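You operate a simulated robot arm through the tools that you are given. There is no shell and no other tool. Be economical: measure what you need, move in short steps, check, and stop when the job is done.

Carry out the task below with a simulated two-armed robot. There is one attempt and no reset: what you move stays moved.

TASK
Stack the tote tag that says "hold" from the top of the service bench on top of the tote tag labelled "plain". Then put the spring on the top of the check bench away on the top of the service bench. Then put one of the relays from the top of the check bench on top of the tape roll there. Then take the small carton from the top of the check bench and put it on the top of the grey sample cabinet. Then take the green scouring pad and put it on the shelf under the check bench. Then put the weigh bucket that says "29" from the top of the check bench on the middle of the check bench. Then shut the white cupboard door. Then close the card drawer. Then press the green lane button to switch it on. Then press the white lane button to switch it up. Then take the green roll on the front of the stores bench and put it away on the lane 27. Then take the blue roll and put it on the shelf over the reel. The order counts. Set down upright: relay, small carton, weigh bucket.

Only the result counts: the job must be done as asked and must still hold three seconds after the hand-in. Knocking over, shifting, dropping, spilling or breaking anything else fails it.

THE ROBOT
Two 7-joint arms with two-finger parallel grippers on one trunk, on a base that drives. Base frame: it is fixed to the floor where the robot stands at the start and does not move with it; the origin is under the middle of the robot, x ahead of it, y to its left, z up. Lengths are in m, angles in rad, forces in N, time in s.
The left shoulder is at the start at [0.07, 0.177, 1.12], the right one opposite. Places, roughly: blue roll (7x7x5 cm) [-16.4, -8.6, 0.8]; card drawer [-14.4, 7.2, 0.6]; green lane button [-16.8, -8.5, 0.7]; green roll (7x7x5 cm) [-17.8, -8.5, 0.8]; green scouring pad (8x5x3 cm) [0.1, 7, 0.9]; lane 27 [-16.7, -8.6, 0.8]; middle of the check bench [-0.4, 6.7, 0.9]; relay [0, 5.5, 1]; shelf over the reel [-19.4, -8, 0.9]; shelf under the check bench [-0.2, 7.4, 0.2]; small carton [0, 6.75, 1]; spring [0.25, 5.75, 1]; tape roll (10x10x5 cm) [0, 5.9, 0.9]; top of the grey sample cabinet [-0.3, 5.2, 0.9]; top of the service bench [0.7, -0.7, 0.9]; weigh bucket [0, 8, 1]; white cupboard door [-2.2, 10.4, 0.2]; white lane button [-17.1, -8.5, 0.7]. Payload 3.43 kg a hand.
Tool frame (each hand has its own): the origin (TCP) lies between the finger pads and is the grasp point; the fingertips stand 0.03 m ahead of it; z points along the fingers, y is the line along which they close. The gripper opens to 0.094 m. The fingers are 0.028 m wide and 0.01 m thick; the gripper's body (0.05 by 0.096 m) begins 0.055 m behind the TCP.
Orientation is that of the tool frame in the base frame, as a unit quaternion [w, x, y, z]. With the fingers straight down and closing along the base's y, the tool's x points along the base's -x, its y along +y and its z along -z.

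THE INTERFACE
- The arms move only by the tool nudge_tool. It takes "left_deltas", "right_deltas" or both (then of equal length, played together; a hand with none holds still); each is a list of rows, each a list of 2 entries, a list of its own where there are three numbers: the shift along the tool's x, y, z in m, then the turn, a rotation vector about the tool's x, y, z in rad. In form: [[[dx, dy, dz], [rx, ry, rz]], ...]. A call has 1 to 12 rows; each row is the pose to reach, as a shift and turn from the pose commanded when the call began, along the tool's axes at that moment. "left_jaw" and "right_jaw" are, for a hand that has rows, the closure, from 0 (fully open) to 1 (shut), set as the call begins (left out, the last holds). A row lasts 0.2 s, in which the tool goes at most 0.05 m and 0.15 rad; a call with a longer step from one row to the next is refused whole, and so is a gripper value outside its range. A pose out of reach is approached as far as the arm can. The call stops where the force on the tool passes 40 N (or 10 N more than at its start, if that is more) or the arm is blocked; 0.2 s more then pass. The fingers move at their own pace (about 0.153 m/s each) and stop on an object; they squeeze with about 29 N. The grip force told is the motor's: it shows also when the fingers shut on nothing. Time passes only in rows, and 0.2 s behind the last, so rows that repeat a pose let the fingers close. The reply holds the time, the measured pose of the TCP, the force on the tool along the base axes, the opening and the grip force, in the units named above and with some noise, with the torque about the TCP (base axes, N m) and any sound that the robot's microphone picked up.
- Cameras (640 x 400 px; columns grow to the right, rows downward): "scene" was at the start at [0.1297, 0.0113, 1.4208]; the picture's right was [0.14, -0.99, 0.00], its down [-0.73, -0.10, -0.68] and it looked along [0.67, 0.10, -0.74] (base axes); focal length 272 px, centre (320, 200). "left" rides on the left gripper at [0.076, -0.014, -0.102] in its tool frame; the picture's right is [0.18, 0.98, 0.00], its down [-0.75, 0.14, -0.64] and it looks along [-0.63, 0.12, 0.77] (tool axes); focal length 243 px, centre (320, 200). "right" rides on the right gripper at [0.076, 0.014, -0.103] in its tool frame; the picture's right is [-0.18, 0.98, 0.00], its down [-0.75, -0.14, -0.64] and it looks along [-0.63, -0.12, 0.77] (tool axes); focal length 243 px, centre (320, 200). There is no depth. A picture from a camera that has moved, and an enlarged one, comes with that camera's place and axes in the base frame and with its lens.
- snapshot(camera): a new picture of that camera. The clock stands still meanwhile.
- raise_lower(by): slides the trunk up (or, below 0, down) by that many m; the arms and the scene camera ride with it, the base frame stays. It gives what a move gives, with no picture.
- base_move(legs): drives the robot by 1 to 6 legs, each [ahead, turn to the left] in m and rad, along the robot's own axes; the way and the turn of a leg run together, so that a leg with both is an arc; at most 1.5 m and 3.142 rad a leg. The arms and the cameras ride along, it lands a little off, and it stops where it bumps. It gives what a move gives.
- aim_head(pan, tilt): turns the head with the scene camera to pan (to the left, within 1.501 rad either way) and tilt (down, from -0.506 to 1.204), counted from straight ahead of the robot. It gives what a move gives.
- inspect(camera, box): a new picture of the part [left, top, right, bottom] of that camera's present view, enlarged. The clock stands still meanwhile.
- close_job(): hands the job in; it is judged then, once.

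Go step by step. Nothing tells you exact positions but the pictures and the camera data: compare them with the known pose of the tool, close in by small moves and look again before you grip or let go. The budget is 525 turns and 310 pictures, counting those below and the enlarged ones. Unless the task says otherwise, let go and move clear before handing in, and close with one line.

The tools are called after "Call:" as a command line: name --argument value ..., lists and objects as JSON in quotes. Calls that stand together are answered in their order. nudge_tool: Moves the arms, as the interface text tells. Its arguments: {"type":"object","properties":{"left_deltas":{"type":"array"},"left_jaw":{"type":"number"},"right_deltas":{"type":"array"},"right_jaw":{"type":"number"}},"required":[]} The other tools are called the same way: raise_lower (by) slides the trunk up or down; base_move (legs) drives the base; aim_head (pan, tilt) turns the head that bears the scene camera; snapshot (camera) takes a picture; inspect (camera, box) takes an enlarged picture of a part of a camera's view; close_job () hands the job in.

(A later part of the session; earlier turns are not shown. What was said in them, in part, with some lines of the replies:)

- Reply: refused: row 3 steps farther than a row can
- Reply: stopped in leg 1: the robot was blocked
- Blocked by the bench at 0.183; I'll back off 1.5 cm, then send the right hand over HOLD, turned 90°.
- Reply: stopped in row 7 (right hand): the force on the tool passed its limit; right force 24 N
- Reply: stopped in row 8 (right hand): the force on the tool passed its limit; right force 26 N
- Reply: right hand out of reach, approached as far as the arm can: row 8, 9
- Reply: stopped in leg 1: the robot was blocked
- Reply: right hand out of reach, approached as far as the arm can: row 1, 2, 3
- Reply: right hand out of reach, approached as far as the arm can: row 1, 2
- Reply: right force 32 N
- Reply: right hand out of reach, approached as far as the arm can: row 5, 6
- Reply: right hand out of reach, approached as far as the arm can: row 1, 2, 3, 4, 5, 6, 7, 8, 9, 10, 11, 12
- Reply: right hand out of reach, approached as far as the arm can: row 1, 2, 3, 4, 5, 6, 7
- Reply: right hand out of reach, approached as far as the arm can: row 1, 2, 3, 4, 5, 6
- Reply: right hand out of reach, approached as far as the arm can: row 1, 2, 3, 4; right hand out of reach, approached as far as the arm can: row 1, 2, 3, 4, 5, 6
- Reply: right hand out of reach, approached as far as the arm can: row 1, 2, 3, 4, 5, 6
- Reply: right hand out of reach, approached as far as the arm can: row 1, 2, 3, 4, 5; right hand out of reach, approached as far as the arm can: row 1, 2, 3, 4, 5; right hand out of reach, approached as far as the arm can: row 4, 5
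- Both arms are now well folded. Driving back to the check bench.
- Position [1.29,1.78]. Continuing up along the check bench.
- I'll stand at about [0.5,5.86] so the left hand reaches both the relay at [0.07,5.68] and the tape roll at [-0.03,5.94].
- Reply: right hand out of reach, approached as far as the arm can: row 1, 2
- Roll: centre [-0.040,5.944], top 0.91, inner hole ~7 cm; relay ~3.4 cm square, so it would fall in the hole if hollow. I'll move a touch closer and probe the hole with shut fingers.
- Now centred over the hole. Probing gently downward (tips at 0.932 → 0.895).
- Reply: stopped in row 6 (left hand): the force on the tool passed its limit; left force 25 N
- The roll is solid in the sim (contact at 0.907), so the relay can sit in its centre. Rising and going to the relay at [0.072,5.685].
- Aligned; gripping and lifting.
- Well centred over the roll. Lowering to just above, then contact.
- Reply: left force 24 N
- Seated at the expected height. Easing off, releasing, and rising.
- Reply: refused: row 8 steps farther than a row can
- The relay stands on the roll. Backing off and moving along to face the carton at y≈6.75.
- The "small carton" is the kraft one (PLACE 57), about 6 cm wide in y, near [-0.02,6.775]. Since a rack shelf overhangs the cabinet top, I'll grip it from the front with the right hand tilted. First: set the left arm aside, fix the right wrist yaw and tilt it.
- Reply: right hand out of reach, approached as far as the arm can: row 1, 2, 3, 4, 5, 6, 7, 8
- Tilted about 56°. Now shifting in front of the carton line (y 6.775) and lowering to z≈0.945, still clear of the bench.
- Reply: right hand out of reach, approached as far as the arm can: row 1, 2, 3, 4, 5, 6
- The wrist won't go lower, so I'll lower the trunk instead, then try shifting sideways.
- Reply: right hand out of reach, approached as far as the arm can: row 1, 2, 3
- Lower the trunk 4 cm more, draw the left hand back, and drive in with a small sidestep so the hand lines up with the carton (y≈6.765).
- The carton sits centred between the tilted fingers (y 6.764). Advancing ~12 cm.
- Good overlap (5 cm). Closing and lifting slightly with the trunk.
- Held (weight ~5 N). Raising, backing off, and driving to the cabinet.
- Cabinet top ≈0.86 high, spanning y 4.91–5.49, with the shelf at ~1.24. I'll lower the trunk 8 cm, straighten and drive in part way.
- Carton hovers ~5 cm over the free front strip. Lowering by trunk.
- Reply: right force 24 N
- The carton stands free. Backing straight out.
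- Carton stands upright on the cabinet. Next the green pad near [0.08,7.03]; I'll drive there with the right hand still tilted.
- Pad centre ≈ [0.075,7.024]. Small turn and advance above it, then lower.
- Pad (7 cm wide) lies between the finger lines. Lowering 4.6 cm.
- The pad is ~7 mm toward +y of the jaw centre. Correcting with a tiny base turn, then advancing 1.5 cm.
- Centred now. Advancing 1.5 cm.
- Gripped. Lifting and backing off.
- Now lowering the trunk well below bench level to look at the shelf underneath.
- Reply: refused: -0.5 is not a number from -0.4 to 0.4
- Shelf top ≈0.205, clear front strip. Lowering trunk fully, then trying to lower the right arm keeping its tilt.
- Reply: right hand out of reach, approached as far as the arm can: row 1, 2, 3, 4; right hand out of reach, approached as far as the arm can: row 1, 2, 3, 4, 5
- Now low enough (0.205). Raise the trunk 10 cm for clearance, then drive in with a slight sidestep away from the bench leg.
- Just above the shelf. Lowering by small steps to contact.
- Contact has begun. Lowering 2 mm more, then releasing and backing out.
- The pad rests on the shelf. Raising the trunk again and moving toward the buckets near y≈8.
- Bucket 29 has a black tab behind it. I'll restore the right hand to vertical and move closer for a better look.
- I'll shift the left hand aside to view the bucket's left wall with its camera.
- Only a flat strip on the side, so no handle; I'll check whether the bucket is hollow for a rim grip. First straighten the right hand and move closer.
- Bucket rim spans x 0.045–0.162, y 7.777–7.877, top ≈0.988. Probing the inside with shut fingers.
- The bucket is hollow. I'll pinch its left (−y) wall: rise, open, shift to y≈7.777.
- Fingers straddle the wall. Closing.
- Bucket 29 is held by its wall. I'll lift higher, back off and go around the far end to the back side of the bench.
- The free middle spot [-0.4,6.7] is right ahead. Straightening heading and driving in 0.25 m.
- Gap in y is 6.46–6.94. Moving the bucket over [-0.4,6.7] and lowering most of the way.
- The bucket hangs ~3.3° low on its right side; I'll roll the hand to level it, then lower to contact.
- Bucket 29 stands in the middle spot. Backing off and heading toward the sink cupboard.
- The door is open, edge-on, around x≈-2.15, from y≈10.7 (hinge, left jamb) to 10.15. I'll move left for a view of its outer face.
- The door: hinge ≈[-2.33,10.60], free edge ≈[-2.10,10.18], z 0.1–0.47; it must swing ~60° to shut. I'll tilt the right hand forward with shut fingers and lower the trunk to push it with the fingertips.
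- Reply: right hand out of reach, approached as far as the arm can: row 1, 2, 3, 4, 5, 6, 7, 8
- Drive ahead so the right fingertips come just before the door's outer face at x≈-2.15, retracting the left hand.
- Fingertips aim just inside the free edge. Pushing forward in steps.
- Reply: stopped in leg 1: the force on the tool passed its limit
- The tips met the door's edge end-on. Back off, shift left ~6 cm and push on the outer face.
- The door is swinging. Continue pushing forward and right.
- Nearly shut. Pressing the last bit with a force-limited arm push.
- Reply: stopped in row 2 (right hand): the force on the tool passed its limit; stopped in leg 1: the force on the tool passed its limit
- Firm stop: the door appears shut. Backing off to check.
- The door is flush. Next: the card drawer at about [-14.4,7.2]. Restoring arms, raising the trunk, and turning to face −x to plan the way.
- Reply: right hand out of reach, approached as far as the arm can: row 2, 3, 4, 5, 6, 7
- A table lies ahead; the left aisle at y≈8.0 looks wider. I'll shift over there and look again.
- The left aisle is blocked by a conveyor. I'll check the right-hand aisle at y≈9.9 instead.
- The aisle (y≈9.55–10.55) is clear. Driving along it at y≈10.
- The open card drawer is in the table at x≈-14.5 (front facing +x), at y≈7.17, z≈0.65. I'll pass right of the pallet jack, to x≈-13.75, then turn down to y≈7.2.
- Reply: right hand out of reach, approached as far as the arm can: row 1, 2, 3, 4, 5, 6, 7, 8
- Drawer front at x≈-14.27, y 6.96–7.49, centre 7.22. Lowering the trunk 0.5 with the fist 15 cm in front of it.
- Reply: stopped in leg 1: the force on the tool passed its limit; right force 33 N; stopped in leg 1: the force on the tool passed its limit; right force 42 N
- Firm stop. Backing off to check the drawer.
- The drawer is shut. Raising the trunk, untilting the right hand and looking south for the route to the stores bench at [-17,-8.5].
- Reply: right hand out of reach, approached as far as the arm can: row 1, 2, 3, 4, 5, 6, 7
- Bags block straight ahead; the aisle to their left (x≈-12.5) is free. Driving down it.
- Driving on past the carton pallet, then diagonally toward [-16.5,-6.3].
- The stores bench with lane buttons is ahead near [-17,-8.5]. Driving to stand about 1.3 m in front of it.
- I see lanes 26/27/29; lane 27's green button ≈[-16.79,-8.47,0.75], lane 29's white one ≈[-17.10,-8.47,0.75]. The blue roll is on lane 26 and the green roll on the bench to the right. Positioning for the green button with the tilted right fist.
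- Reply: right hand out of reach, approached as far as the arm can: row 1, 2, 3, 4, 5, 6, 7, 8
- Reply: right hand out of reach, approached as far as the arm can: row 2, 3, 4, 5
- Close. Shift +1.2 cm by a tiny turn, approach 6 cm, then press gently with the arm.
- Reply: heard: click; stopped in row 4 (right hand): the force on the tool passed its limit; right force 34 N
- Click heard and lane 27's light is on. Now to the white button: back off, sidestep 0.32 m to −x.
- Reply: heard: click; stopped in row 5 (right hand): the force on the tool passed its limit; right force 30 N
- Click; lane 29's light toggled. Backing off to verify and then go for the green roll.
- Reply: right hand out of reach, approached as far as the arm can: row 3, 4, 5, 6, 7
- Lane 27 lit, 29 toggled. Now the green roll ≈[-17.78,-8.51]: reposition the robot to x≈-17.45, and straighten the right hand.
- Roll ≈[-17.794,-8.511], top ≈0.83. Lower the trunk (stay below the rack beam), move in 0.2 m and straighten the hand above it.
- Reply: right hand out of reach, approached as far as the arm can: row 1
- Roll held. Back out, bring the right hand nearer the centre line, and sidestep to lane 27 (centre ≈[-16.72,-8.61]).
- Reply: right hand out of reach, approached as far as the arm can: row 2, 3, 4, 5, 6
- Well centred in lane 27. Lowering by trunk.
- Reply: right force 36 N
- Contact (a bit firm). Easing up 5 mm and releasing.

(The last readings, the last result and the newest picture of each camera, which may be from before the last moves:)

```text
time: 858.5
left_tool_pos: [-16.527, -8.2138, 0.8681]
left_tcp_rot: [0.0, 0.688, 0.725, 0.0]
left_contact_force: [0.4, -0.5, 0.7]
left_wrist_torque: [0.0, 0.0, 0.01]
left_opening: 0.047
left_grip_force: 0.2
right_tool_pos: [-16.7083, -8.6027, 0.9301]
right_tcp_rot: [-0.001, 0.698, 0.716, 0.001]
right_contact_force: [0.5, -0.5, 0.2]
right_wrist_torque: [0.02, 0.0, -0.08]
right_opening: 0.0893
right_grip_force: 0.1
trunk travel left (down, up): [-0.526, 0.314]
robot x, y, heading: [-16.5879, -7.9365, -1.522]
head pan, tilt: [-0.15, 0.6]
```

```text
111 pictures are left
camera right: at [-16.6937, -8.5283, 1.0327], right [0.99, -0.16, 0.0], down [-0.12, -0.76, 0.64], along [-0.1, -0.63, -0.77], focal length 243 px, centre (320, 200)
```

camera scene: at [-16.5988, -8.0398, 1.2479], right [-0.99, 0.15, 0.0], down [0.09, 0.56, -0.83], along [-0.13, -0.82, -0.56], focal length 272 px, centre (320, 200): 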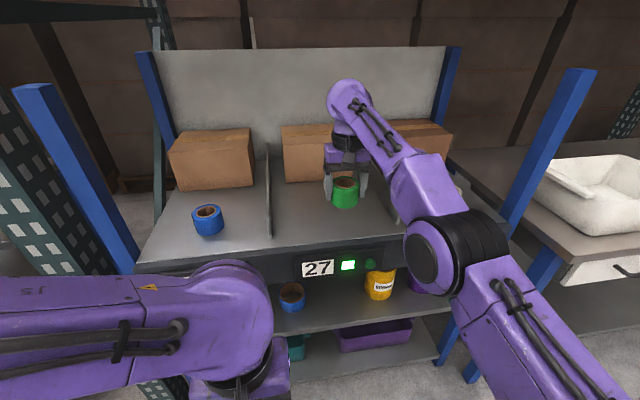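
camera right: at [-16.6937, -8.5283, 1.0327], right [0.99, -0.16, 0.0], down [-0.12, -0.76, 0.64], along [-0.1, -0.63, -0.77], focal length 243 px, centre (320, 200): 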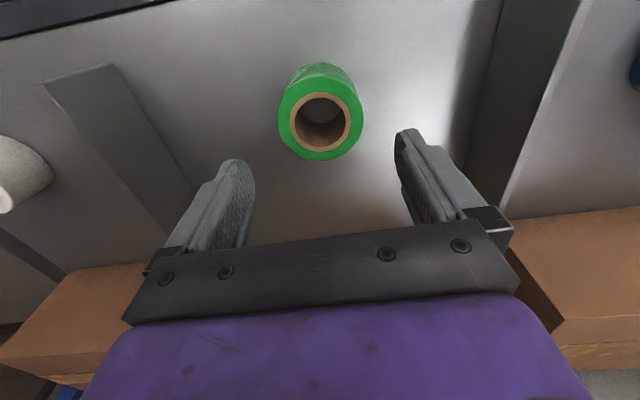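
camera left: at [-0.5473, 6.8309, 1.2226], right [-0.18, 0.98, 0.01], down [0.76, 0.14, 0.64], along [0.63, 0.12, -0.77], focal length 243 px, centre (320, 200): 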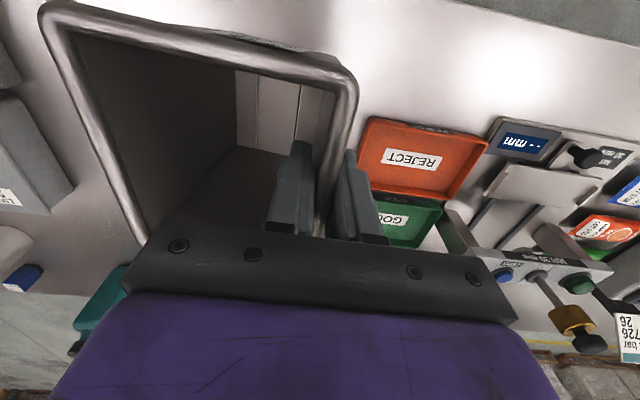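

The green roll rests in lane 27. For the blue roll in lane 26 I'll retract the right hand, back off, tuck the left hand aside, and shift to +x.

Call:
raise_lower --by 0.06

Call:
base_move --legs '[[-0.35, 0]]'

Call:
nudge_tool --left_deltas '[[[0.0, 0.04, 0], [0, 0, 0]], [[0.02, 0.08, 0], [0, 0, 0]], [[0.04, 0.12, 0], [0, 0, 0]], [[0.06, 0.16, 0], [0, 0, 0]], [[0.08, 0.2, 0], [0, 0, 0]], [[0.1, 0.24, 0], [0, 0, 0]], [[0.13, 0.27, 0], [0, 0, 0]]]' --right_deltas '[[[0.03, 0, 0], [0, 0, 0]], [[0.06, 0, 0], [0, 0, 0]], [[0.09, 0, 0], [0, 0, 0]], [[0.12, 0.0, 0], [0, 0, 0]], [[0.12, 0.0, 0], [0, 0, 0]], [[0.12, 0.0, 0], [0, 0, 0]], [[0.12, 0.0, 0], [0, 0, 0]]]' --right_jaw 0

Call:
snapshot --camera "scene"

```text
time: 859.5
left_tool_pos: [-16.527, -8.2137, 0.928]
left_tcp_rot: [-0.001, 0.688, 0.725, 0.001]
left_contact_force: [0.4, -0.4, 0.1]
left_wrist_torque: [0.0, 0.0, -0.02]
left_opening: 0.0471
left_grip_force: 0.1
right_tool_pos: [-16.707, -8.6039, 0.9893]
right_tcp_rot: [-0.001, 0.698, 0.716, 0.001]
right_contact_force: [-0.6, -0.4, -0.6]
right_wrist_torque: [-0.03, 0.0, -0.01]
right_opening: 0.0893
right_grip_force: 0.1
trunk travel left (down, up): [-0.586, 0.254]
robot x, y, heading: [-16.5873, -7.9345, -1.525]
head pan, tilt: [-0.15, 0.6]
```

```text
time: 861.7
left_tool_pos: [-16.5429, -7.8718, 0.9274]
left_tcp_rot: [0.0, 0.691, 0.723, 0.0]
left_contact_force: [0.0, 0.4, -0.5]
left_wrist_torque: [0.0, 0.03, -0.04]
left_opening: 0.0472
left_grip_force: 0.0
right_tool_pos: [-16.7267, -8.2606, 0.9887]
right_tcp_rot: [-0.002, 0.701, 0.713, 0.002]
right_contact_force: [0.2, 0.4, 0.1]
right_wrist_torque: [-0.02, 0.0, -0.01]
right_opening: 0.0892
right_grip_force: 0.1
trunk travel left (down, up): [-0.586, 0.254]
robot x, y, heading: [-16.6002, -7.5941, -1.531]
head pan, tilt: [-0.15, 0.6]
```

```text
time: 863.3
left_tool_pos: [-16.2327, -7.7912, 0.9934]
left_tcp_rot: [0.002, 0.698, 0.713, -0.058]
left_contact_force: [0.8, 1.7, 2.3]
left_wrist_torque: [-0.14, 0.04, 0.02]
left_opening: 0.0468
left_grip_force: 0.0
left hand out of reach, approached as far as the arm can: row 3, 4, 5, 6, 7
right_tool_pos: [-16.7243, -8.1384, 0.9962]
right_tcp_rot: [-0.001, 0.7, 0.714, -0.001]
right_contact_force: [0.2, 0.7, 0.7]
right_wrist_torque: [0.0, 0.04, 0.0]
right_opening: 0.0936
right_grip_force: 0.0
trunk travel left (down, up): [-0.586, 0.254]
robot x, y, heading: [-16.5975, -7.5893, -1.529]
head pan, tilt: [-0.15, 0.6]
```

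```text
110 pictures are left
camera scene: at [-16.6038, -7.7263, 1.3262], right [-0.99, 0.11, 0.0], down [0.06, 0.56, -0.83], along [-0.09, -0.82, -0.56], focal length 272 px, centre (320, 200)
```

scene: 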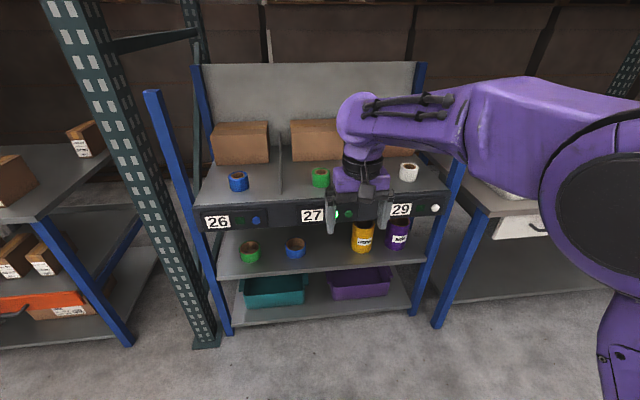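

Call:
base_move --legs '[[0, 1.53], [0.32, 0], [0, -1.571], [0.3, 0]]'

Call:
snapshot --camera "scene"

Call:
snapshot --camera "right"

```text
time: 874.8
left_tool_pos: [-15.9264, -8.1239, 0.9911]
left_tcp_rot: [0.0, 0.716, 0.698, 0.001]
left_contact_force: [0.3, 0.4, -0.1]
left_wrist_torque: [0.03, 0.0, 0.01]
left_opening: 0.0469
left_grip_force: 0.1
right_tool_pos: [-16.4469, -8.437, 0.9931]
right_tcp_rot: [-0.001, 0.726, 0.688, 0.001]
right_contact_force: [0.5, -0.2, 0.1]
right_wrist_torque: [-0.02, 0.0, 0.0]
right_opening: 0.0941
right_grip_force: 0.1
trunk travel left (down, up): [-0.586, 0.254]
robot x, y, heading: [-16.2775, -7.8962, -1.601]
head pan, tilt: [-0.15, 0.6]
```

```text
109 pictures are left
camera scene: at [-16.298, -8.0353, 1.3258], right [-0.98, 0.18, 0.0], down [0.1, 0.56, -0.82], along [-0.15, -0.81, -0.57], focal length 272 px, centre (320, 200)
```

scene: 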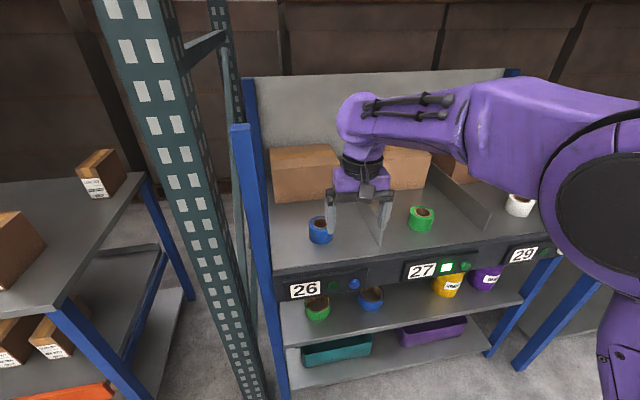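

```text
108 pictures are left
camera right: at [-16.4277, -8.3631, 1.0958], right [0.97, -0.24, 0.0], down [-0.18, -0.75, 0.64], along [-0.15, -0.62, -0.77], focal length 243 px, centre (320, 200)
```

right: 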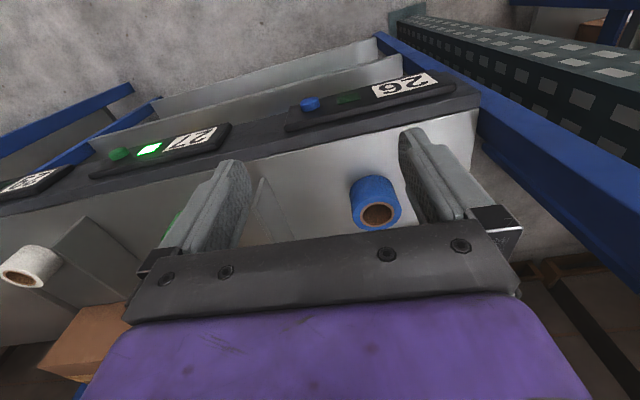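

Blue roll ≈[-16.405,-8.594], top ≈0.85. Driving in 12 cm and positioning above it, mindful of the blue post at x≈-16.30.

Call:
base_move --legs '[[0.12, 0]]'

Call:
nudge_tool --right_deltas '[[[-0.02, 0.015, 0], [0, 0, 0]], [[-0.036, 0.03, 0], [0, 0, 0]], [[-0.036, 0.045, 0], [0, 0, 0]], [[-0.036, 0.045, 0.02], [0, 0, 0]]]'

Call:
snapshot --camera "right"

Call:
snapshot --camera "scene"

```text
time: 876.0
left_tool_pos: [-15.93, -8.2416, 0.991]
left_tcp_rot: [-0.001, 0.716, 0.698, 0.001]
left_contact_force: [-0.2, 0.1, -0.1]
left_wrist_torque: [0.04, -0.01, 0.02]
left_opening: 0.0473
left_grip_force: 0.1
right_tool_pos: [-16.4498, -8.5555, 0.9934]
right_tcp_rot: [-0.002, 0.726, 0.688, 0.001]
right_contact_force: [0.3, -0.4, -0.6]
right_wrist_torque: [0.0, -0.01, 0.0]
right_opening: 0.0938
right_grip_force: 0.1
trunk travel left (down, up): [-0.586, 0.254]
robot x, y, heading: [-16.2844, -8.0194, -1.601]
head pan, tilt: [-0.15, 0.6]
```

```text
time: 877.0
left_tool_pos: [-15.9313, -8.2417, 0.9901]
left_tcp_rot: [-0.001, 0.716, 0.698, 0.001]
left_contact_force: [0.3, 0.1, 1.1]
left_wrist_torque: [-0.01, -0.03, -0.01]
left_opening: 0.0471
left_grip_force: 0.0
right_tool_pos: [-16.4104, -8.5951, 0.9724]
right_tcp_rot: [-0.001, 0.726, 0.688, 0.002]
right_contact_force: [-0.6, -0.4, -0.9]
right_wrist_torque: [-0.01, -0.05, -0.01]
right_opening: 0.094
right_grip_force: 0.1
trunk travel left (down, up): [-0.586, 0.254]
robot x, y, heading: [-16.2828, -8.0155, -1.603]
head pan, tilt: [-0.15, 0.6]
```

```text
107 pictures are left
camera right: at [-16.3907, -8.5196, 1.0761], right [0.97, -0.24, 0.0], down [-0.18, -0.75, 0.64], along [-0.15, -0.62, -0.77], focal length 243 px, centre (320, 200)
```

right: 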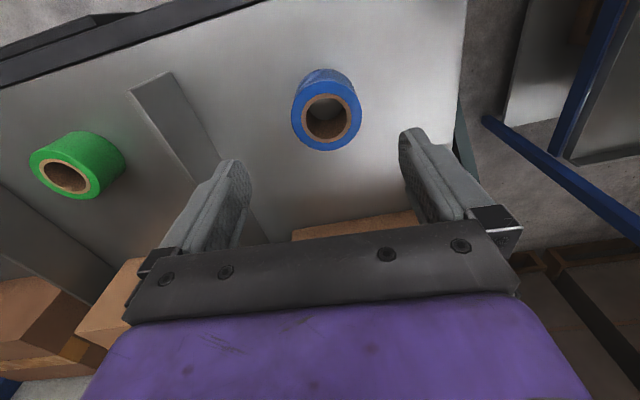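

```text
106 pictures are left
camera scene: at [-16.3021, -8.1542, 1.3257], right [-0.98, 0.18, 0.0], down [0.1, 0.56, -0.82], along [-0.15, -0.81, -0.57], focal length 272 px, centre (320, 200)
```

scene: 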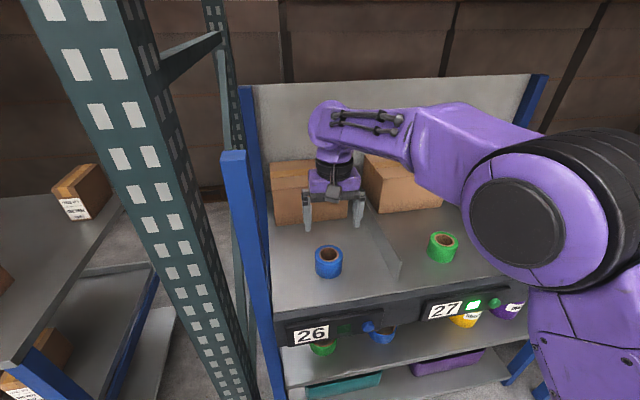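

Call:
nudge_tool --right_deltas '[[[-0.0046, 0.0078, 0.03], [0, 0, 0]], [[-0.0046, 0.0078, 0.07], [0, 0, 0]], [[-0.0046, 0.0078, 0.11], [0, 0, 0]], [[-0.0046, 0.0078, 0.13], [0, 0, 0]], [[-0.0046, 0.0078, 0.13], [0, 0, 0]]]'

Call:
snapshot --camera "right"

```text
time: 878.2
left_tool_pos: [-15.9307, -8.2416, 0.99]
left_tcp_rot: [0.0, 0.716, 0.698, 0.001]
left_contact_force: [-0.1, 0.2, 0.7]
left_wrist_torque: [-0.01, 0.02, -0.04]
left_opening: 0.0473
left_grip_force: 0.1
right_tool_pos: [-16.3999, -8.5986, 0.8424]
right_tcp_rot: [0.0, 0.726, 0.688, 0.0]
right_contact_force: [-0.5, -0.6, 0.8]
right_wrist_torque: [0.02, 0.02, -0.04]
right_opening: 0.0939
right_grip_force: 0.0
trunk travel left (down, up): [-0.586, 0.254]
robot x, y, heading: [-16.2863, -8.0158, -1.6]
head pan, tilt: [-0.15, 0.6]
```

```text
105 pictures are left
camera right: at [-16.3798, -8.5251, 0.9462], right [0.97, -0.24, 0.0], down [-0.18, -0.75, 0.64], along [-0.15, -0.62, -0.77], focal length 243 px, centre (320, 200)
```

right: 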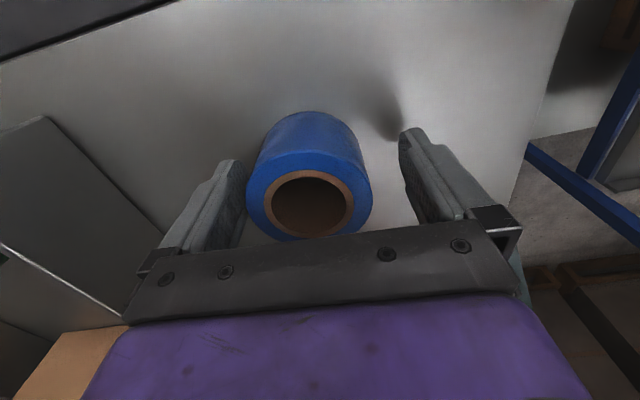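

Call:
nudge_tool --right_deltas '[[[0, 0, 0], [0, 0, 0]], [[0, 0, 0], [0, 0, 0]], [[0, 0, 0], [0, 0, 0]], [[0, 0, -0.04], [0, 0, 0]], [[0, 0, -0.08], [0, 0, 0]], [[0, 0, -0.13], [0, 0, 0]]]' --right_jaw 1

Call:
snapshot --camera "right"

```text
time: 879.6
left_tool_pos: [-15.931, -8.2407, 0.9912]
left_tcp_rot: [0.0, 0.716, 0.698, 0.0]
left_contact_force: [-0.1, 0.0, -0.1]
left_wrist_torque: [0.02, 0.02, 0.0]
left_opening: 0.0473
left_grip_force: 0.1
right_tool_pos: [-16.3988, -8.5994, 0.9758]
right_tcp_rot: [-0.001, 0.725, 0.689, 0.001]
right_contact_force: [-1.4, -0.3, -1.3]
right_wrist_torque: [0.02, 0.01, -0.01]
right_opening: 0.0709
right_grip_force: 28.9
trunk travel left (down, up): [-0.586, 0.254]
robot x, y, heading: [-16.2866, -8.0157, -1.602]
head pan, tilt: [-0.15, 0.6]
```

```text
104 pictures are left
camera right: at [-16.3792, -8.5258, 1.0784], right [0.97, -0.24, 0.0], down [-0.18, -0.75, 0.64], along [-0.15, -0.62, -0.77], focal length 243 px, centre (320, 200)
```

right: 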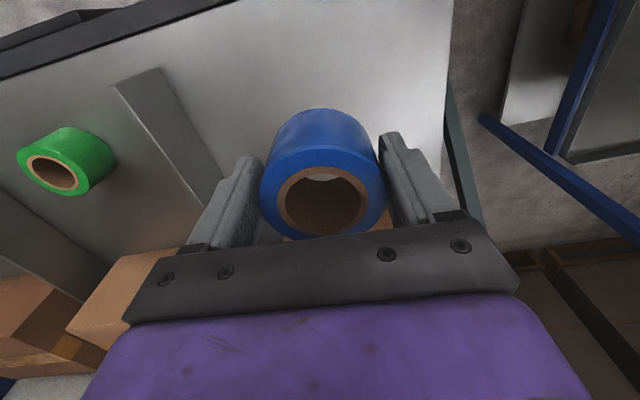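

Blue roll held. Shifting slightly off the post, backing out, then driving toward the reel unit near [-19.4,-8].

Call:
nudge_tool --right_deltas '[[[0, -0.03, 0], [0, 0, 0]], [[0, -0.03, 0], [0, 0, 0]]]'

Call:
base_move --legs '[[-0.6, 0], [0, -1.54], [1.3, 0], [1.3, 0], [0, 1.2]]'

Call:
aim_head --pan 0 --tilt 0.5

Call:
snapshot --camera "scene"

```text
time: 880.2
left_tool_pos: [-15.9301, -8.2421, 0.9899]
left_tcp_rot: [-0.002, 0.716, 0.698, 0.0]
left_contact_force: [-0.2, -1.2, 0.6]
left_wrist_torque: [-0.01, 0.03, 0.02]
left_opening: 0.0469
left_grip_force: 0.1
right_tool_pos: [-16.4274, -8.5974, 0.9758]
right_tcp_rot: [-0.001, 0.726, 0.688, 0.001]
right_contact_force: [-0.6, 0.7, -1.9]
right_wrist_torque: [-0.01, 0.01, 0.01]
right_opening: 0.0705
right_grip_force: 28.6
trunk travel left (down, up): [-0.586, 0.254]
robot x, y, heading: [-16.2843, -8.0159, -1.604]
head pan, tilt: [-0.15, 0.6]
```

```text
time: 902.6
left_tool_pos: [-18.6344, -7.5889, 0.99]
left_tcp_rot: [-0.001, 0.848, 0.53, 0.001]
left_contact_force: [0.3, 0.1, -0.7]
left_wrist_torque: [0.02, 0.0, 0.03]
left_opening: 0.0468
left_grip_force: 0.1
right_tool_pos: [-19.2367, -7.7048, 0.974]
right_tcp_rot: [-0.001, 0.855, 0.518, 0.001]
right_contact_force: [-0.3, 0.1, -0.9]
right_wrist_torque: [0.08, -0.02, -0.01]
right_opening: 0.071
right_grip_force: 29.2
trunk travel left (down, up): [-0.586, 0.254]
robot x, y, heading: [-18.8696, -7.2381, -2.027]
head pan, tilt: [-0.15, 0.6]
```

```text
time: 903.4
left_tool_pos: [-18.6354, -7.5878, 0.9912]
left_tcp_rot: [-0.001, 0.849, 0.529, 0.001]
left_contact_force: [-0.1, -0.6, 0.6]
left_wrist_torque: [-0.02, 0.0, 0.04]
left_opening: 0.047
left_grip_force: 0.0
right_tool_pos: [-19.2368, -7.7043, 0.9741]
right_tcp_rot: [-0.001, 0.855, 0.518, 0.001]
right_contact_force: [0.6, -0.6, -1.6]
right_wrist_torque: [0.0, -0.01, -0.04]
right_opening: 0.0708
right_grip_force: 29.2
trunk travel left (down, up): [-0.586, 0.254]
robot x, y, heading: [-18.8595, -7.2332, -2.026]
head pan, tilt: [0.0, 0.499]
```

```text
103 pictures are left
camera scene: at [-18.9252, -7.3627, 1.3348], right [-0.9, 0.44, 0.0], down [0.21, 0.43, -0.88], along [-0.39, -0.79, -0.48], focal length 272 px, centre (320, 200)
```

scene: 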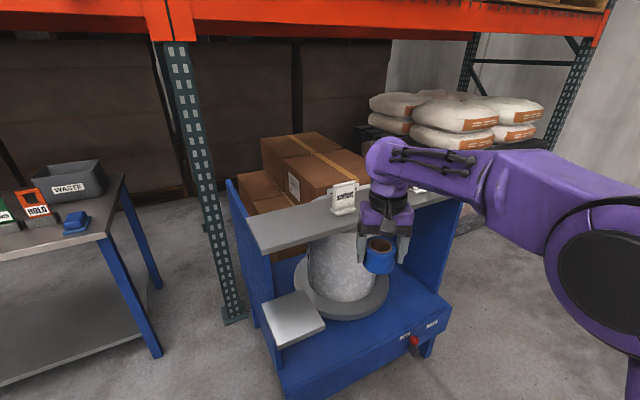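

Call:
inspect --camera "scene" --box '[220, 130, 480, 400]'

Call:
snapshot --camera "right"

```text
1.48 times, centred on (350, 265) of scene
camera zoom: at [-18.9252, -7.3627, 1.3348], right [-0.9, 0.44, 0.0], down [0.21, 0.43, -0.88], along [-0.39, -0.79, -0.48], focal length 403 px, centre (276, 104)
```

zoom: 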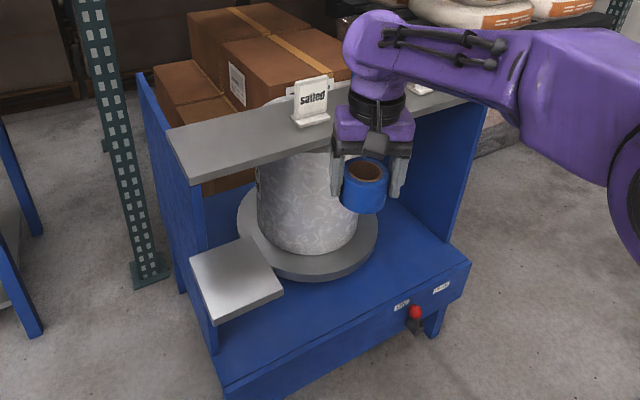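

```text
101 pictures are left
camera right: at [-19.1869, -7.6446, 1.077], right [0.79, -0.62, 0.0], down [-0.48, -0.6, 0.64], along [-0.4, -0.5, -0.77], focal length 243 px, centre (320, 200)
```

right: 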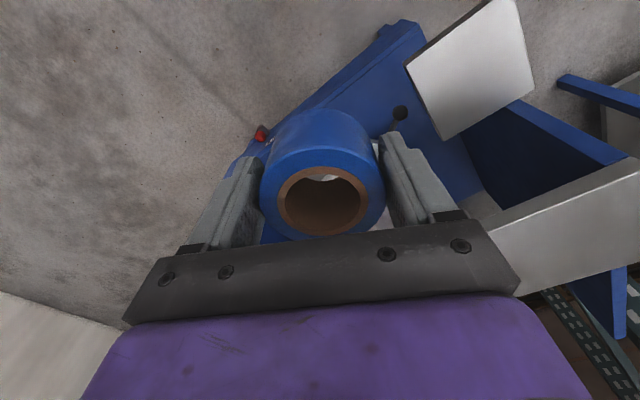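

The shelf runs across the top of the reel unit: x≈-19.03…-19.7, y≈-7.89…-8.05, z≈0.9, with two "salted" sign holders. I'll raise the roll, back off and line up facing −y.

Call:
raise_lower --by 0.12

Call:
base_move --legs '[[-0.3, 0], [0, -1.115], [0.5, 0], [0, 1.571]]'

Call:
aim_head --pan 0 --tilt 0.55

Call:
snapshot --camera "scene"

```text
time: 904.9
left_tool_pos: [-18.635, -7.5891, 1.1106]
left_tcp_rot: [-0.001, 0.848, 0.53, 0.001]
left_contact_force: [0.1, 0.8, -0.4]
left_wrist_torque: [0.01, 0.0, 0.02]
left_opening: 0.0467
left_grip_force: 0.1
right_tool_pos: [-19.237, -7.7053, 1.0937]
right_tcp_rot: [-0.001, 0.856, 0.518, 0.002]
right_contact_force: [-0.2, -0.4, -1.8]
right_wrist_torque: [0.01, 0.01, -0.02]
right_opening: 0.0704
right_grip_force: 29.3
trunk travel left (down, up): [-0.706, 0.134]
robot x, y, heading: [-18.8606, -7.2354, -2.034]
head pan, tilt: [0.0, 0.499]
```

```text
time: 916.0
left_tool_pos: [-18.8598, -7.1844, 1.11]
left_tcp_rot: [-0.001, 0.693, 0.721, 0.001]
left_contact_force: [-0.1, -0.3, -0.1]
left_wrist_torque: [0.02, 0.01, 0.0]
left_opening: 0.0472
left_grip_force: 0.0
right_tool_pos: [-19.3344, -7.5733, 1.0949]
right_tcp_rot: [0.0, 0.702, 0.712, 0.001]
right_contact_force: [-0.4, 0.4, -1.8]
right_wrist_torque: [-0.01, 0.02, 0.04]
right_opening: 0.0707
right_grip_force: 28.8
trunk travel left (down, up): [-0.706, 0.134]
robot x, y, heading: [-19.2267, -6.9827, -1.538]
head pan, tilt: [0.0, 0.499]
```

```text
time: 916.6
left_tool_pos: [-18.8609, -7.1853, 1.1109]
left_tcp_rot: [0.0, 0.693, 0.721, 0.0]
left_contact_force: [0.2, -0.5, -0.4]
left_wrist_torque: [0.0, -0.02, 0.0]
left_opening: 0.0471
left_grip_force: 0.0
right_tool_pos: [-19.3334, -7.5732, 1.094]
right_tcp_rot: [-0.001, 0.702, 0.712, 0.001]
right_contact_force: [0.1, 0.3, -0.8]
right_wrist_torque: [0.0, -0.01, 0.02]
right_opening: 0.0707
right_grip_force: 29.1
trunk travel left (down, up): [-0.706, 0.134]
robot x, y, heading: [-19.2275, -6.9825, -1.535]
head pan, tilt: [0.0, 0.55]
```

```text
100 pictures are left
camera scene: at [-19.2225, -7.1238, 1.4503], right [-1.0, -0.03, 0.0], down [-0.02, 0.52, -0.85], along [0.03, -0.85, -0.52], focal length 272 px, centre (320, 200)
```

scene: 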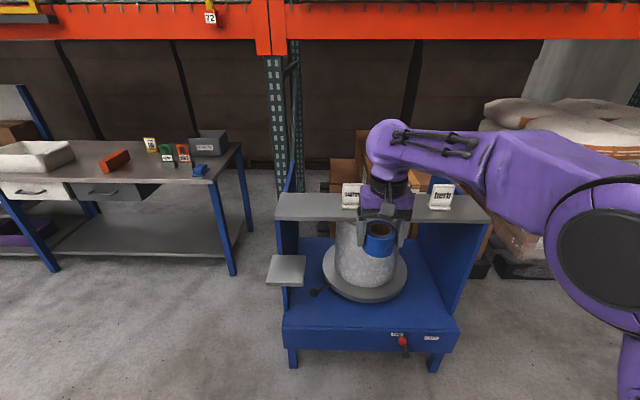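

Shelf ≈0.87 high, y −7.93…−8.13; free gap between the signs centred x≈-19.487. Shift the arm sideways, then drive forward.

Call:
nudge_tool --right_deltas '[[[0, -0.04, 0], [0, 0, 0]], [[0, -0.08, 0], [0, 0, 0]], [[0, -0.12, 0], [0, 0, 0]], [[0, -0.145, 0], [0, 0, 0]]]'

Call:
base_move --legs '[[0.36, -0.02]]'

Call:
snapshot --camera "scene"

Call:
snapshot --camera "right"

```text
time: 917.6
left_tool_pos: [-18.8613, -7.185, 1.1112]
left_tcp_rot: [0.0, 0.693, 0.721, 0.001]
left_contact_force: [-0.8, 0.4, -0.9]
left_wrist_torque: [-0.02, 0.0, -0.02]
left_opening: 0.0469
left_grip_force: 0.0
right_tool_pos: [-19.4792, -7.5764, 1.0953]
right_tcp_rot: [-0.001, 0.702, 0.712, 0.002]
right_contact_force: [0.3, -0.1, -1.8]
right_wrist_torque: [0.01, 0.01, 0.01]
right_opening: 0.0708
right_grip_force: 29.3
trunk travel left (down, up): [-0.706, 0.134]
robot x, y, heading: [-19.231, -6.9828, -1.536]
head pan, tilt: [0.0, 0.55]
```

```text
time: 919.9
left_tool_pos: [-18.8521, -7.5502, 1.111]
left_tcp_rot: [0.0, 0.696, 0.718, 0.0]
left_contact_force: [-0.8, 0.5, -1.0]
left_wrist_torque: [0.02, -0.03, 0.0]
left_opening: 0.047
left_grip_force: 0.1
right_tool_pos: [-19.4729, -7.9339, 1.0964]
right_tcp_rot: [0.0, 0.706, 0.708, 0.0]
right_contact_force: [0.2, 0.0, -1.9]
right_wrist_torque: [0.01, 0.04, 0.01]
right_opening: 0.0707
right_grip_force: 29.0
trunk travel left (down, up): [-0.706, 0.134]
robot x, y, heading: [-19.2159, -7.347, -1.546]
head pan, tilt: [0.0, 0.55]
```

```text
99 pictures are left
camera scene: at [-19.2134, -7.4844, 1.4503], right [-1.0, -0.02, 0.0], down [-0.01, 0.52, -0.85], along [0.02, -0.85, -0.52], focal length 272 px, centre (320, 200)
```

scene: 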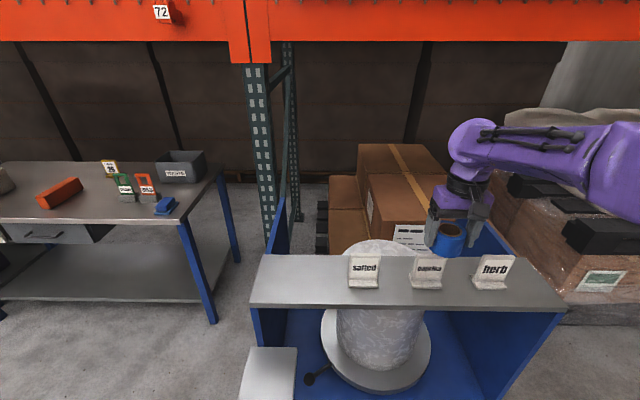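

```text
98 pictures are left
camera right: at [-19.4577, -7.8586, 1.1984], right [0.98, -0.18, 0.0], down [-0.14, -0.76, 0.64], along [-0.12, -0.63, -0.77], focal length 243 px, centre (320, 200)
```

right: 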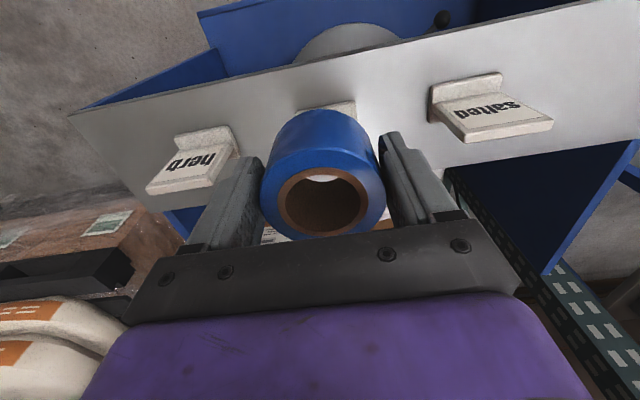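

There are three signs, so the left end (x≈-19.15) is the free spot. Turning the base left 0.5 rad swings the roll right there.

Call:
base_move --legs '[[0, 0.5]]'

Call:
aim_head --pan -0.45 --tilt 0.75

Call:
snapshot --camera "scene"

Call:
snapshot --camera "right"

```text
time: 921.7
left_tool_pos: [-18.7985, -7.3519, 1.1104]
left_tcp_rot: [0.0, 0.499, 0.867, 0.0]
left_contact_force: [0.1, -0.5, -0.4]
left_wrist_torque: [0.02, -0.04, -0.02]
left_opening: 0.0469
left_grip_force: 0.0
right_tool_pos: [-19.1638, -7.9851, 1.0966]
right_tcp_rot: [-0.002, 0.511, 0.859, 0.002]
right_contact_force: [0.4, 0.2, -1.1]
right_wrist_torque: [0.02, 0.04, -0.02]
right_opening: 0.0706
right_grip_force: 29.0
trunk travel left (down, up): [-0.706, 0.134]
robot x, y, heading: [-19.2197, -7.3444, -1.049]
head pan, tilt: [0.0, 0.55]
```

```text
time: 922.6
left_tool_pos: [-18.7984, -7.3514, 1.1115]
left_tcp_rot: [-0.001, 0.499, 0.867, 0.0]
left_contact_force: [0.2, 0.6, -0.5]
left_wrist_torque: [-0.02, -0.03, 0.0]
left_opening: 0.0469
left_grip_force: 0.0
right_tool_pos: [-19.1637, -7.9837, 1.0949]
right_tcp_rot: [-0.001, 0.511, 0.859, 0.001]
right_contact_force: [-0.4, 0.2, -1.6]
right_wrist_torque: [0.02, 0.02, 0.02]
right_opening: 0.0706
right_grip_force: 28.8
trunk travel left (down, up): [-0.706, 0.134]
robot x, y, heading: [-19.2173, -7.342, -1.049]
head pan, tilt: [-0.45, 0.75]
```

```text
97 pictures are left
camera scene: at [-19.1863, -7.4712, 1.4329], right [-1.0, -0.07, 0.0], down [-0.05, 0.68, -0.73], along [0.05, -0.73, -0.68], focal length 272 px, centre (320, 200)
```

scene: 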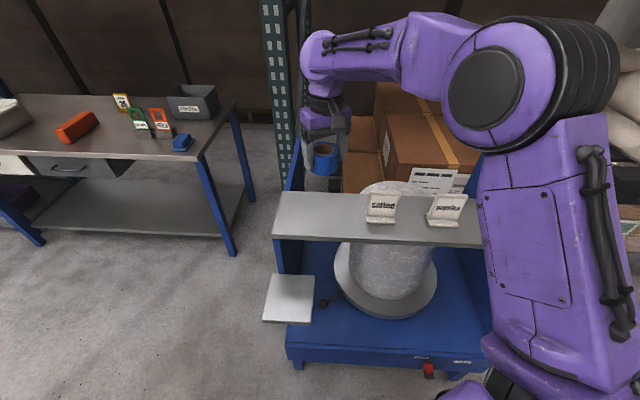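

```text
96 pictures are left
camera right: at [-19.1856, -7.9121, 1.1983], right [0.95, 0.31, 0.0], down [0.24, -0.73, 0.64], along [0.2, -0.61, -0.77], focal length 243 px, centre (320, 200)
```

right: 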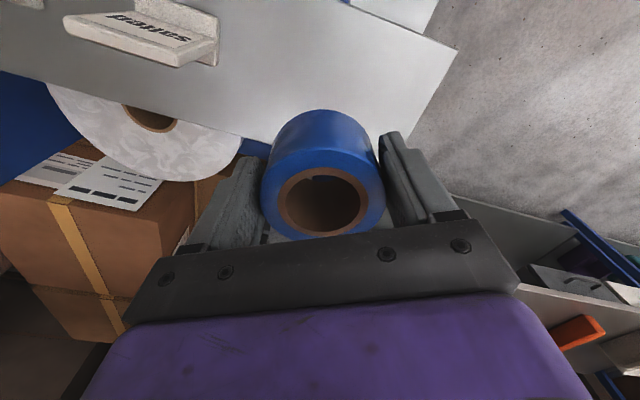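

Roll is over the shelf's left end; nudging 2.5 cm forward and lowering by trunk.

Call:
base_move --legs '[[0.022, 0]]'

Call:
raise_lower --by -0.15

Call:
snapshot --camera "right"

Call:
snapshot --camera "scene"

```text
time: 923.4
left_tool_pos: [-18.7882, -7.3676, 1.112]
left_tcp_rot: [0.002, 0.499, 0.867, -0.002]
left_contact_force: [-0.4, 0.5, 0.6]
left_wrist_torque: [-0.03, -0.02, -0.04]
left_opening: 0.0469
left_grip_force: 0.1
right_tool_pos: [-19.1544, -8.0018, 1.0972]
right_tcp_rot: [0.001, 0.511, 0.859, 0.0]
right_contact_force: [-1.2, 0.8, -0.7]
right_wrist_torque: [-0.02, -0.01, -0.01]
right_opening: 0.0705
right_grip_force: 28.7
trunk travel left (down, up): [-0.706, 0.134]
robot x, y, heading: [-19.204, -7.3624, -1.054]
head pan, tilt: [-0.45, 0.75]
```

```text
time: 925.2
left_tool_pos: [-18.7878, -7.3705, 0.9605]
left_tcp_rot: [0.0, 0.499, 0.867, 0.0]
left_contact_force: [0.1, -0.3, -0.2]
left_wrist_torque: [0.0, 0.0, 0.02]
left_opening: 0.047
left_grip_force: 0.2
right_tool_pos: [-19.1524, -8.0033, 0.9456]
right_tcp_rot: [-0.001, 0.511, 0.86, 0.001]
right_contact_force: [0.0, 0.2, -0.6]
right_wrist_torque: [-0.01, 0.01, 0.02]
right_opening: 0.0706
right_grip_force: 29.1
trunk travel left (down, up): [-0.556, 0.284]
robot x, y, heading: [-19.2066, -7.3633, -1.052]
head pan, tilt: [-0.45, 0.75]
```

```text
95 pictures are left
camera right: at [-19.1746, -7.9312, 1.0486], right [0.95, 0.31, 0.0], down [0.24, -0.73, 0.64], along [0.2, -0.61, -0.77], focal length 243 px, centre (320, 200)
```

right: 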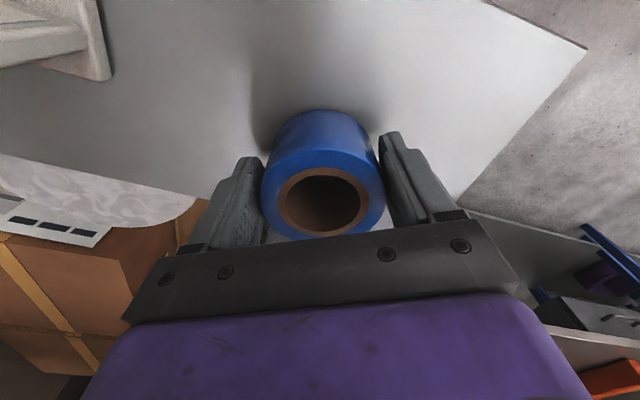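

```text
94 pictures are left
camera scene: at [-19.1754, -7.4903, 1.283], right [-1.0, -0.07, 0.0], down [-0.05, 0.68, -0.73], along [0.05, -0.73, -0.68], focal length 272 px, centre (320, 200)
```

scene: 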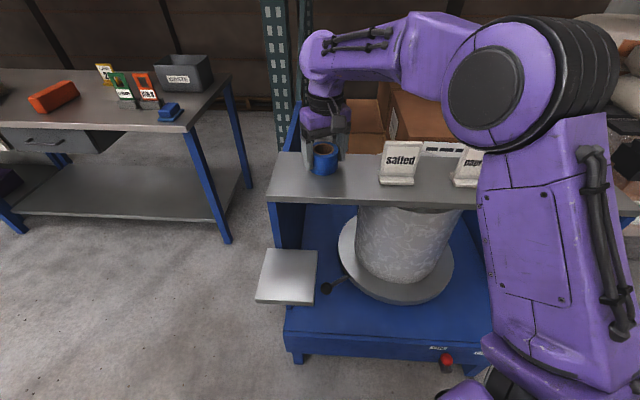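

Call:
raise_lower --by -0.022

Call:
raise_lower --by -0.006

Call:
raise_lower --by -0.005

```text
time: 925.9
left_tool_pos: [-18.7879, -7.3672, 0.9393]
left_tcp_rot: [0.001, 0.499, 0.866, -0.001]
left_contact_force: [-0.6, -0.4, 0.0]
left_wrist_torque: [-0.03, 0.0, -0.02]
left_opening: 0.0471
left_grip_force: 0.1
right_tool_pos: [-19.1508, -8.0014, 0.93]
right_tcp_rot: [0.004, 0.511, 0.859, -0.002]
right_contact_force: [1.6, -6.8, 38.5]
right_wrist_torque: [0.48, -0.03, 0.01]
right_opening: 0.0696
right_grip_force: 28.4
trunk travel left (down, up): [-0.534, 0.306]
robot x, y, heading: [-19.2072, -7.3656, -1.055]
head pan, tilt: [-0.45, 0.75]
```

```text
time: 926.2
left_tool_pos: [-18.7868, -7.3696, 0.9382]
left_tcp_rot: [0.0, 0.5, 0.866, 0.0]
left_contact_force: [0.6, -0.1, -0.4]
left_wrist_torque: [0.02, 0.0, -0.01]
left_opening: 0.047
left_grip_force: 0.1
right_tool_pos: [-19.1515, -8.0049, 0.9297]
right_tcp_rot: [0.006, 0.512, 0.859, -0.003]
right_contact_force: [-0.7, 1.5, 17.1]
right_wrist_torque: [0.16, 0.6, -0.05]
right_opening: 0.0692
right_grip_force: 29.4
trunk travel left (down, up): [-0.533, 0.307]
robot x, y, heading: [-19.2024, -7.3645, -1.051]
head pan, tilt: [-0.45, 0.75]
stopped: the force on the tool passed its limit (the readings are from after the stop); the commanded pose is now the measured one
```

```text
time: 926.6
left_tool_pos: [-18.7859, -7.3689, 0.9337]
left_tcp_rot: [0.001, 0.5, 0.866, 0.0]
left_contact_force: [-0.4, 0.4, 0.2]
left_wrist_torque: [0.0, 0.04, 0.0]
left_opening: 0.0472
left_grip_force: 0.0
right_tool_pos: [-19.1501, -8.0069, 0.9305]
right_tcp_rot: [0.01, 0.512, 0.859, -0.006]
right_contact_force: [-0.8, 1.7, 14.4]
right_wrist_torque: [0.13, 0.49, 0.03]
right_opening: 0.0693
right_grip_force: 29.0
trunk travel left (down, up): [-0.529, 0.311]
robot x, y, heading: [-19.2072, -7.3637, -1.05]
head pan, tilt: [-0.45, 0.75]
stopped: the force on the tool passed its limit (the readings are from after the stop); the commanded pose is now the measured one
```

Contact came earlier (shelf ≈0.89). Easing up, then releasing.

Call:
raise_lower --by 0.005

Call:
snapshot --camera "right"

Call:
inspect --camera "scene" --box '[240, 80, 480, 320]'

```text
time: 927.2
left_tool_pos: [-18.7873, -7.3706, 0.9376]
left_tcp_rot: [0.0, 0.499, 0.866, 0.0]
left_contact_force: [-0.2, 0.6, 0.0]
left_wrist_torque: [0.02, -0.01, -0.02]
left_opening: 0.0469
left_grip_force: 0.0
right_tool_pos: [-19.1506, -8.0075, 0.9307]
right_tcp_rot: [0.008, 0.511, 0.859, -0.004]
right_contact_force: [0.5, -0.1, -1.5]
right_wrist_torque: [-0.01, 0.0, -0.02]
right_opening: 0.0691
right_grip_force: 29.5
trunk travel left (down, up): [-0.534, 0.306]
robot x, y, heading: [-19.2069, -7.3662, -1.057]
head pan, tilt: [-0.45, 0.75]
```

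```text
93 pictures are left
camera right: at [-19.1743, -7.9324, 1.0327], right [0.95, 0.31, 0.01], down [0.23, -0.72, 0.66], along [0.2, -0.62, -0.76], focal length 243 px, centre (320, 200)
```

right: 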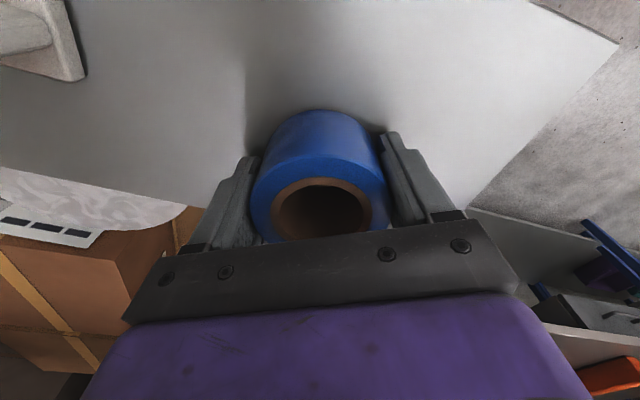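

```text
1.67 times, centred on (360, 200) of scene
camera zoom: at [-19.1753, -7.4904, 1.2607], right [-1.0, -0.07, 0.0], down [-0.05, 0.68, -0.73], along [0.05, -0.73, -0.68], focal length 453 px, centre (253, 200)
```

zoom: 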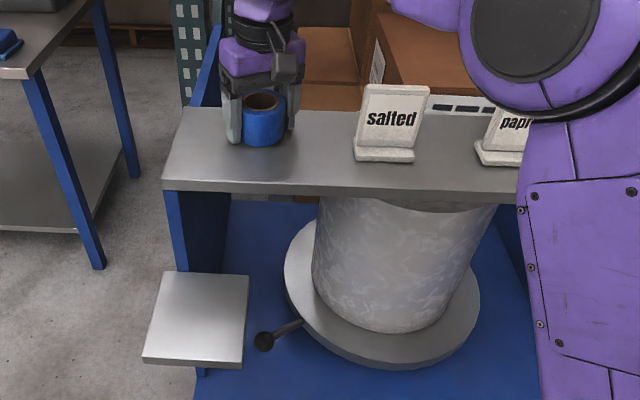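

Call:
raise_lower --by -0.002

Call:
nudge_tool --right_deltas '[[[0, 0, 0], [0, 0, 0]], [[0, 0, 0], [0, 0, 0]], [[0, 0, 0], [0, 0, 0]]]' --right_jaw 0

Call:
raise_lower --by 0.14

Call:
snapshot --camera "right"

Call:
snapshot --camera "scene"

```text
time: 927.7
left_tool_pos: [-18.7869, -7.3713, 0.9363]
left_tcp_rot: [0.0, 0.5, 0.866, 0.0]
left_contact_force: [-0.7, -1.3, 0.2]
left_wrist_torque: [0.0, 0.0, 0.02]
left_opening: 0.0469
left_grip_force: 0.0
right_tool_pos: [-19.1513, -8.0073, 0.9302]
right_tcp_rot: [0.008, 0.512, 0.859, -0.004]
right_contact_force: [-0.2, 1.1, -0.5]
right_wrist_torque: [0.02, -0.01, -0.02]
right_opening: 0.0693
right_grip_force: 28.7
trunk travel left (down, up): [-0.532, 0.308]
robot x, y, heading: [-19.2066, -7.3642, -1.054]
head pan, tilt: [-0.45, 0.75]
```

```text
time: 928.5
left_tool_pos: [-18.7873, -7.3704, 0.936]
left_tcp_rot: [-0.001, 0.499, 0.867, 0.0]
left_contact_force: [0.3, -0.4, 0.2]
left_wrist_torque: [-0.02, 0.03, -0.03]
left_opening: 0.0472
left_grip_force: 0.0
right_tool_pos: [-19.1514, -8.0065, 0.9297]
right_tcp_rot: [0.009, 0.511, 0.859, -0.004]
right_contact_force: [-0.1, -0.5, -0.2]
right_wrist_torque: [0.0, 0.02, 0.01]
right_opening: 0.094
right_grip_force: 0.0
trunk travel left (down, up): [-0.532, 0.308]
robot x, y, heading: [-19.2084, -7.3635, -1.055]
head pan, tilt: [-0.45, 0.75]
```

```text
time: 930.2
left_tool_pos: [-18.7873, -7.3714, 1.0758]
left_tcp_rot: [0.0, 0.499, 0.867, 0.0]
left_contact_force: [-0.7, -0.6, 0.1]
left_wrist_torque: [0.03, -0.01, 0.0]
left_opening: 0.0471
left_grip_force: 0.0
right_tool_pos: [-19.1511, -8.0063, 1.0701]
right_tcp_rot: [0.008, 0.51, 0.86, -0.004]
right_contact_force: [-0.3, -0.3, -1.0]
right_wrist_torque: [0.0, 0.01, 0.01]
right_opening: 0.0939
right_grip_force: 0.0
trunk travel left (down, up): [-0.672, 0.168]
robot x, y, heading: [-19.2048, -7.3654, -1.056]
head pan, tilt: [-0.45, 0.75]
```

```text
91 pictures are left
camera right: at [-19.1741, -7.9324, 1.1713], right [0.95, 0.31, 0.01], down [0.23, -0.72, 0.66], along [0.21, -0.62, -0.75], focal length 243 px, centre (320, 200)
```

right: 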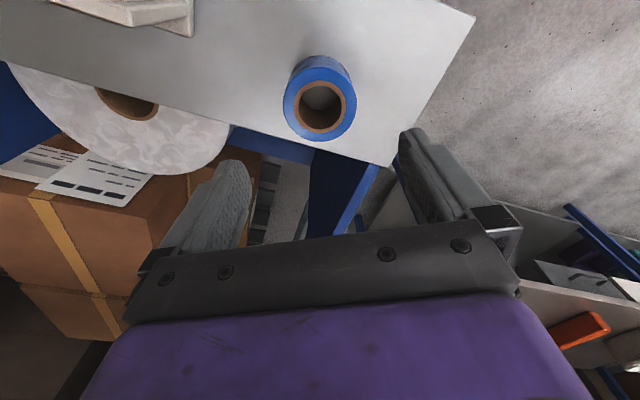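

```text
90 pictures are left
camera scene: at [-19.1751, -7.4904, 1.3988], right [-1.0, -0.07, 0.0], down [-0.05, 0.68, -0.73], along [0.05, -0.73, -0.68], focal length 272 px, centre (320, 200)
```

scene: 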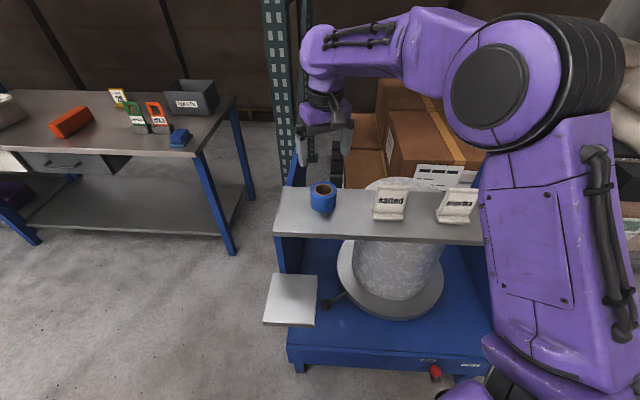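

The blue roll rests on the shelf. Raising and backing clear for a last look.

Call:
raise_lower --by 0.1

Call:
base_move --legs '[[-0.5, 0]]'

Call:
aim_head --pan 0.1 --tilt 0.4

Call:
snapshot --camera "scene"

```text
time: 931.5
left_tool_pos: [-18.7872, -7.3721, 1.1768]
left_tcp_rot: [0.0, 0.5, 0.866, 0.0]
left_contact_force: [-0.2, 0.5, -0.1]
left_wrist_torque: [0.03, -0.03, -0.01]
left_opening: 0.0468
left_grip_force: 0.0
right_tool_pos: [-19.1515, -8.0067, 1.1699]
right_tcp_rot: [0.009, 0.511, 0.86, -0.004]
right_contact_force: [0.5, -0.3, 0.1]
right_wrist_torque: [-0.04, 0.0, -0.04]
right_opening: 0.0939
right_grip_force: 0.0
trunk travel left (down, up): [-0.772, 0.068]
robot x, y, heading: [-19.2056, -7.3674, -1.054]
head pan, tilt: [-0.45, 0.75]
```

```text
time: 934.4
left_tool_pos: [-19.0319, -6.9417, 1.1754]
left_tcp_rot: [-0.001, 0.496, 0.868, 0.0]
left_contact_force: [0.1, -0.3, 0.5]
left_wrist_torque: [0.02, -0.01, 0.01]
left_opening: 0.0469
left_grip_force: 0.0
right_tool_pos: [-19.392, -7.5804, 1.1703]
right_tcp_rot: [0.008, 0.508, 0.861, -0.005]
right_contact_force: [-0.2, -0.8, 0.4]
right_wrist_torque: [0.02, 0.01, 0.0]
right_opening: 0.0939
right_grip_force: 0.0
trunk travel left (down, up): [-0.772, 0.068]
robot x, y, heading: [-19.4532, -6.9368, -1.044]
head pan, tilt: [-0.45, 0.75]
```

```text
time: 935.4
left_tool_pos: [-19.0323, -6.9404, 1.1761]
left_tcp_rot: [0.001, 0.496, 0.868, 0.0]
left_contact_force: [0.5, -0.4, -1.1]
left_wrist_torque: [0.01, -0.01, 0.0]
left_opening: 0.047
left_grip_force: 0.1
right_tool_pos: [-19.3908, -7.5815, 1.1711]
right_tcp_rot: [0.009, 0.508, 0.861, -0.004]
right_contact_force: [-0.9, 0.2, 0.4]
right_wrist_torque: [-0.02, -0.01, 0.03]
right_opening: 0.0939
right_grip_force: 0.0
trunk travel left (down, up): [-0.772, 0.068]
robot x, y, heading: [-19.4552, -6.9382, -1.041]
head pan, tilt: [0.099, 0.4]
```

```text
89 pictures are left
camera scene: at [-19.3717, -7.0568, 1.5299], right [-0.81, -0.58, 0.0], down [-0.23, 0.32, -0.92], along [0.54, -0.75, -0.39], focal length 272 px, centre (320, 200)
```

scene: 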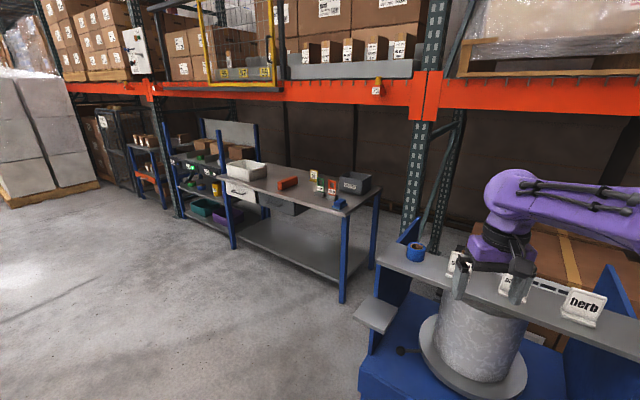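

The blue roll stands on the shelf and both hands are clear, so I'm handing in.

Call:
close_job

```text
The job is handed in.
```

I did all twelve steps in order and handed the job in; the result hasn't been reported back. The one doubtful step is the white button: I took "switch it up" as a single press, and lane 29's light, lit at the start, went out.
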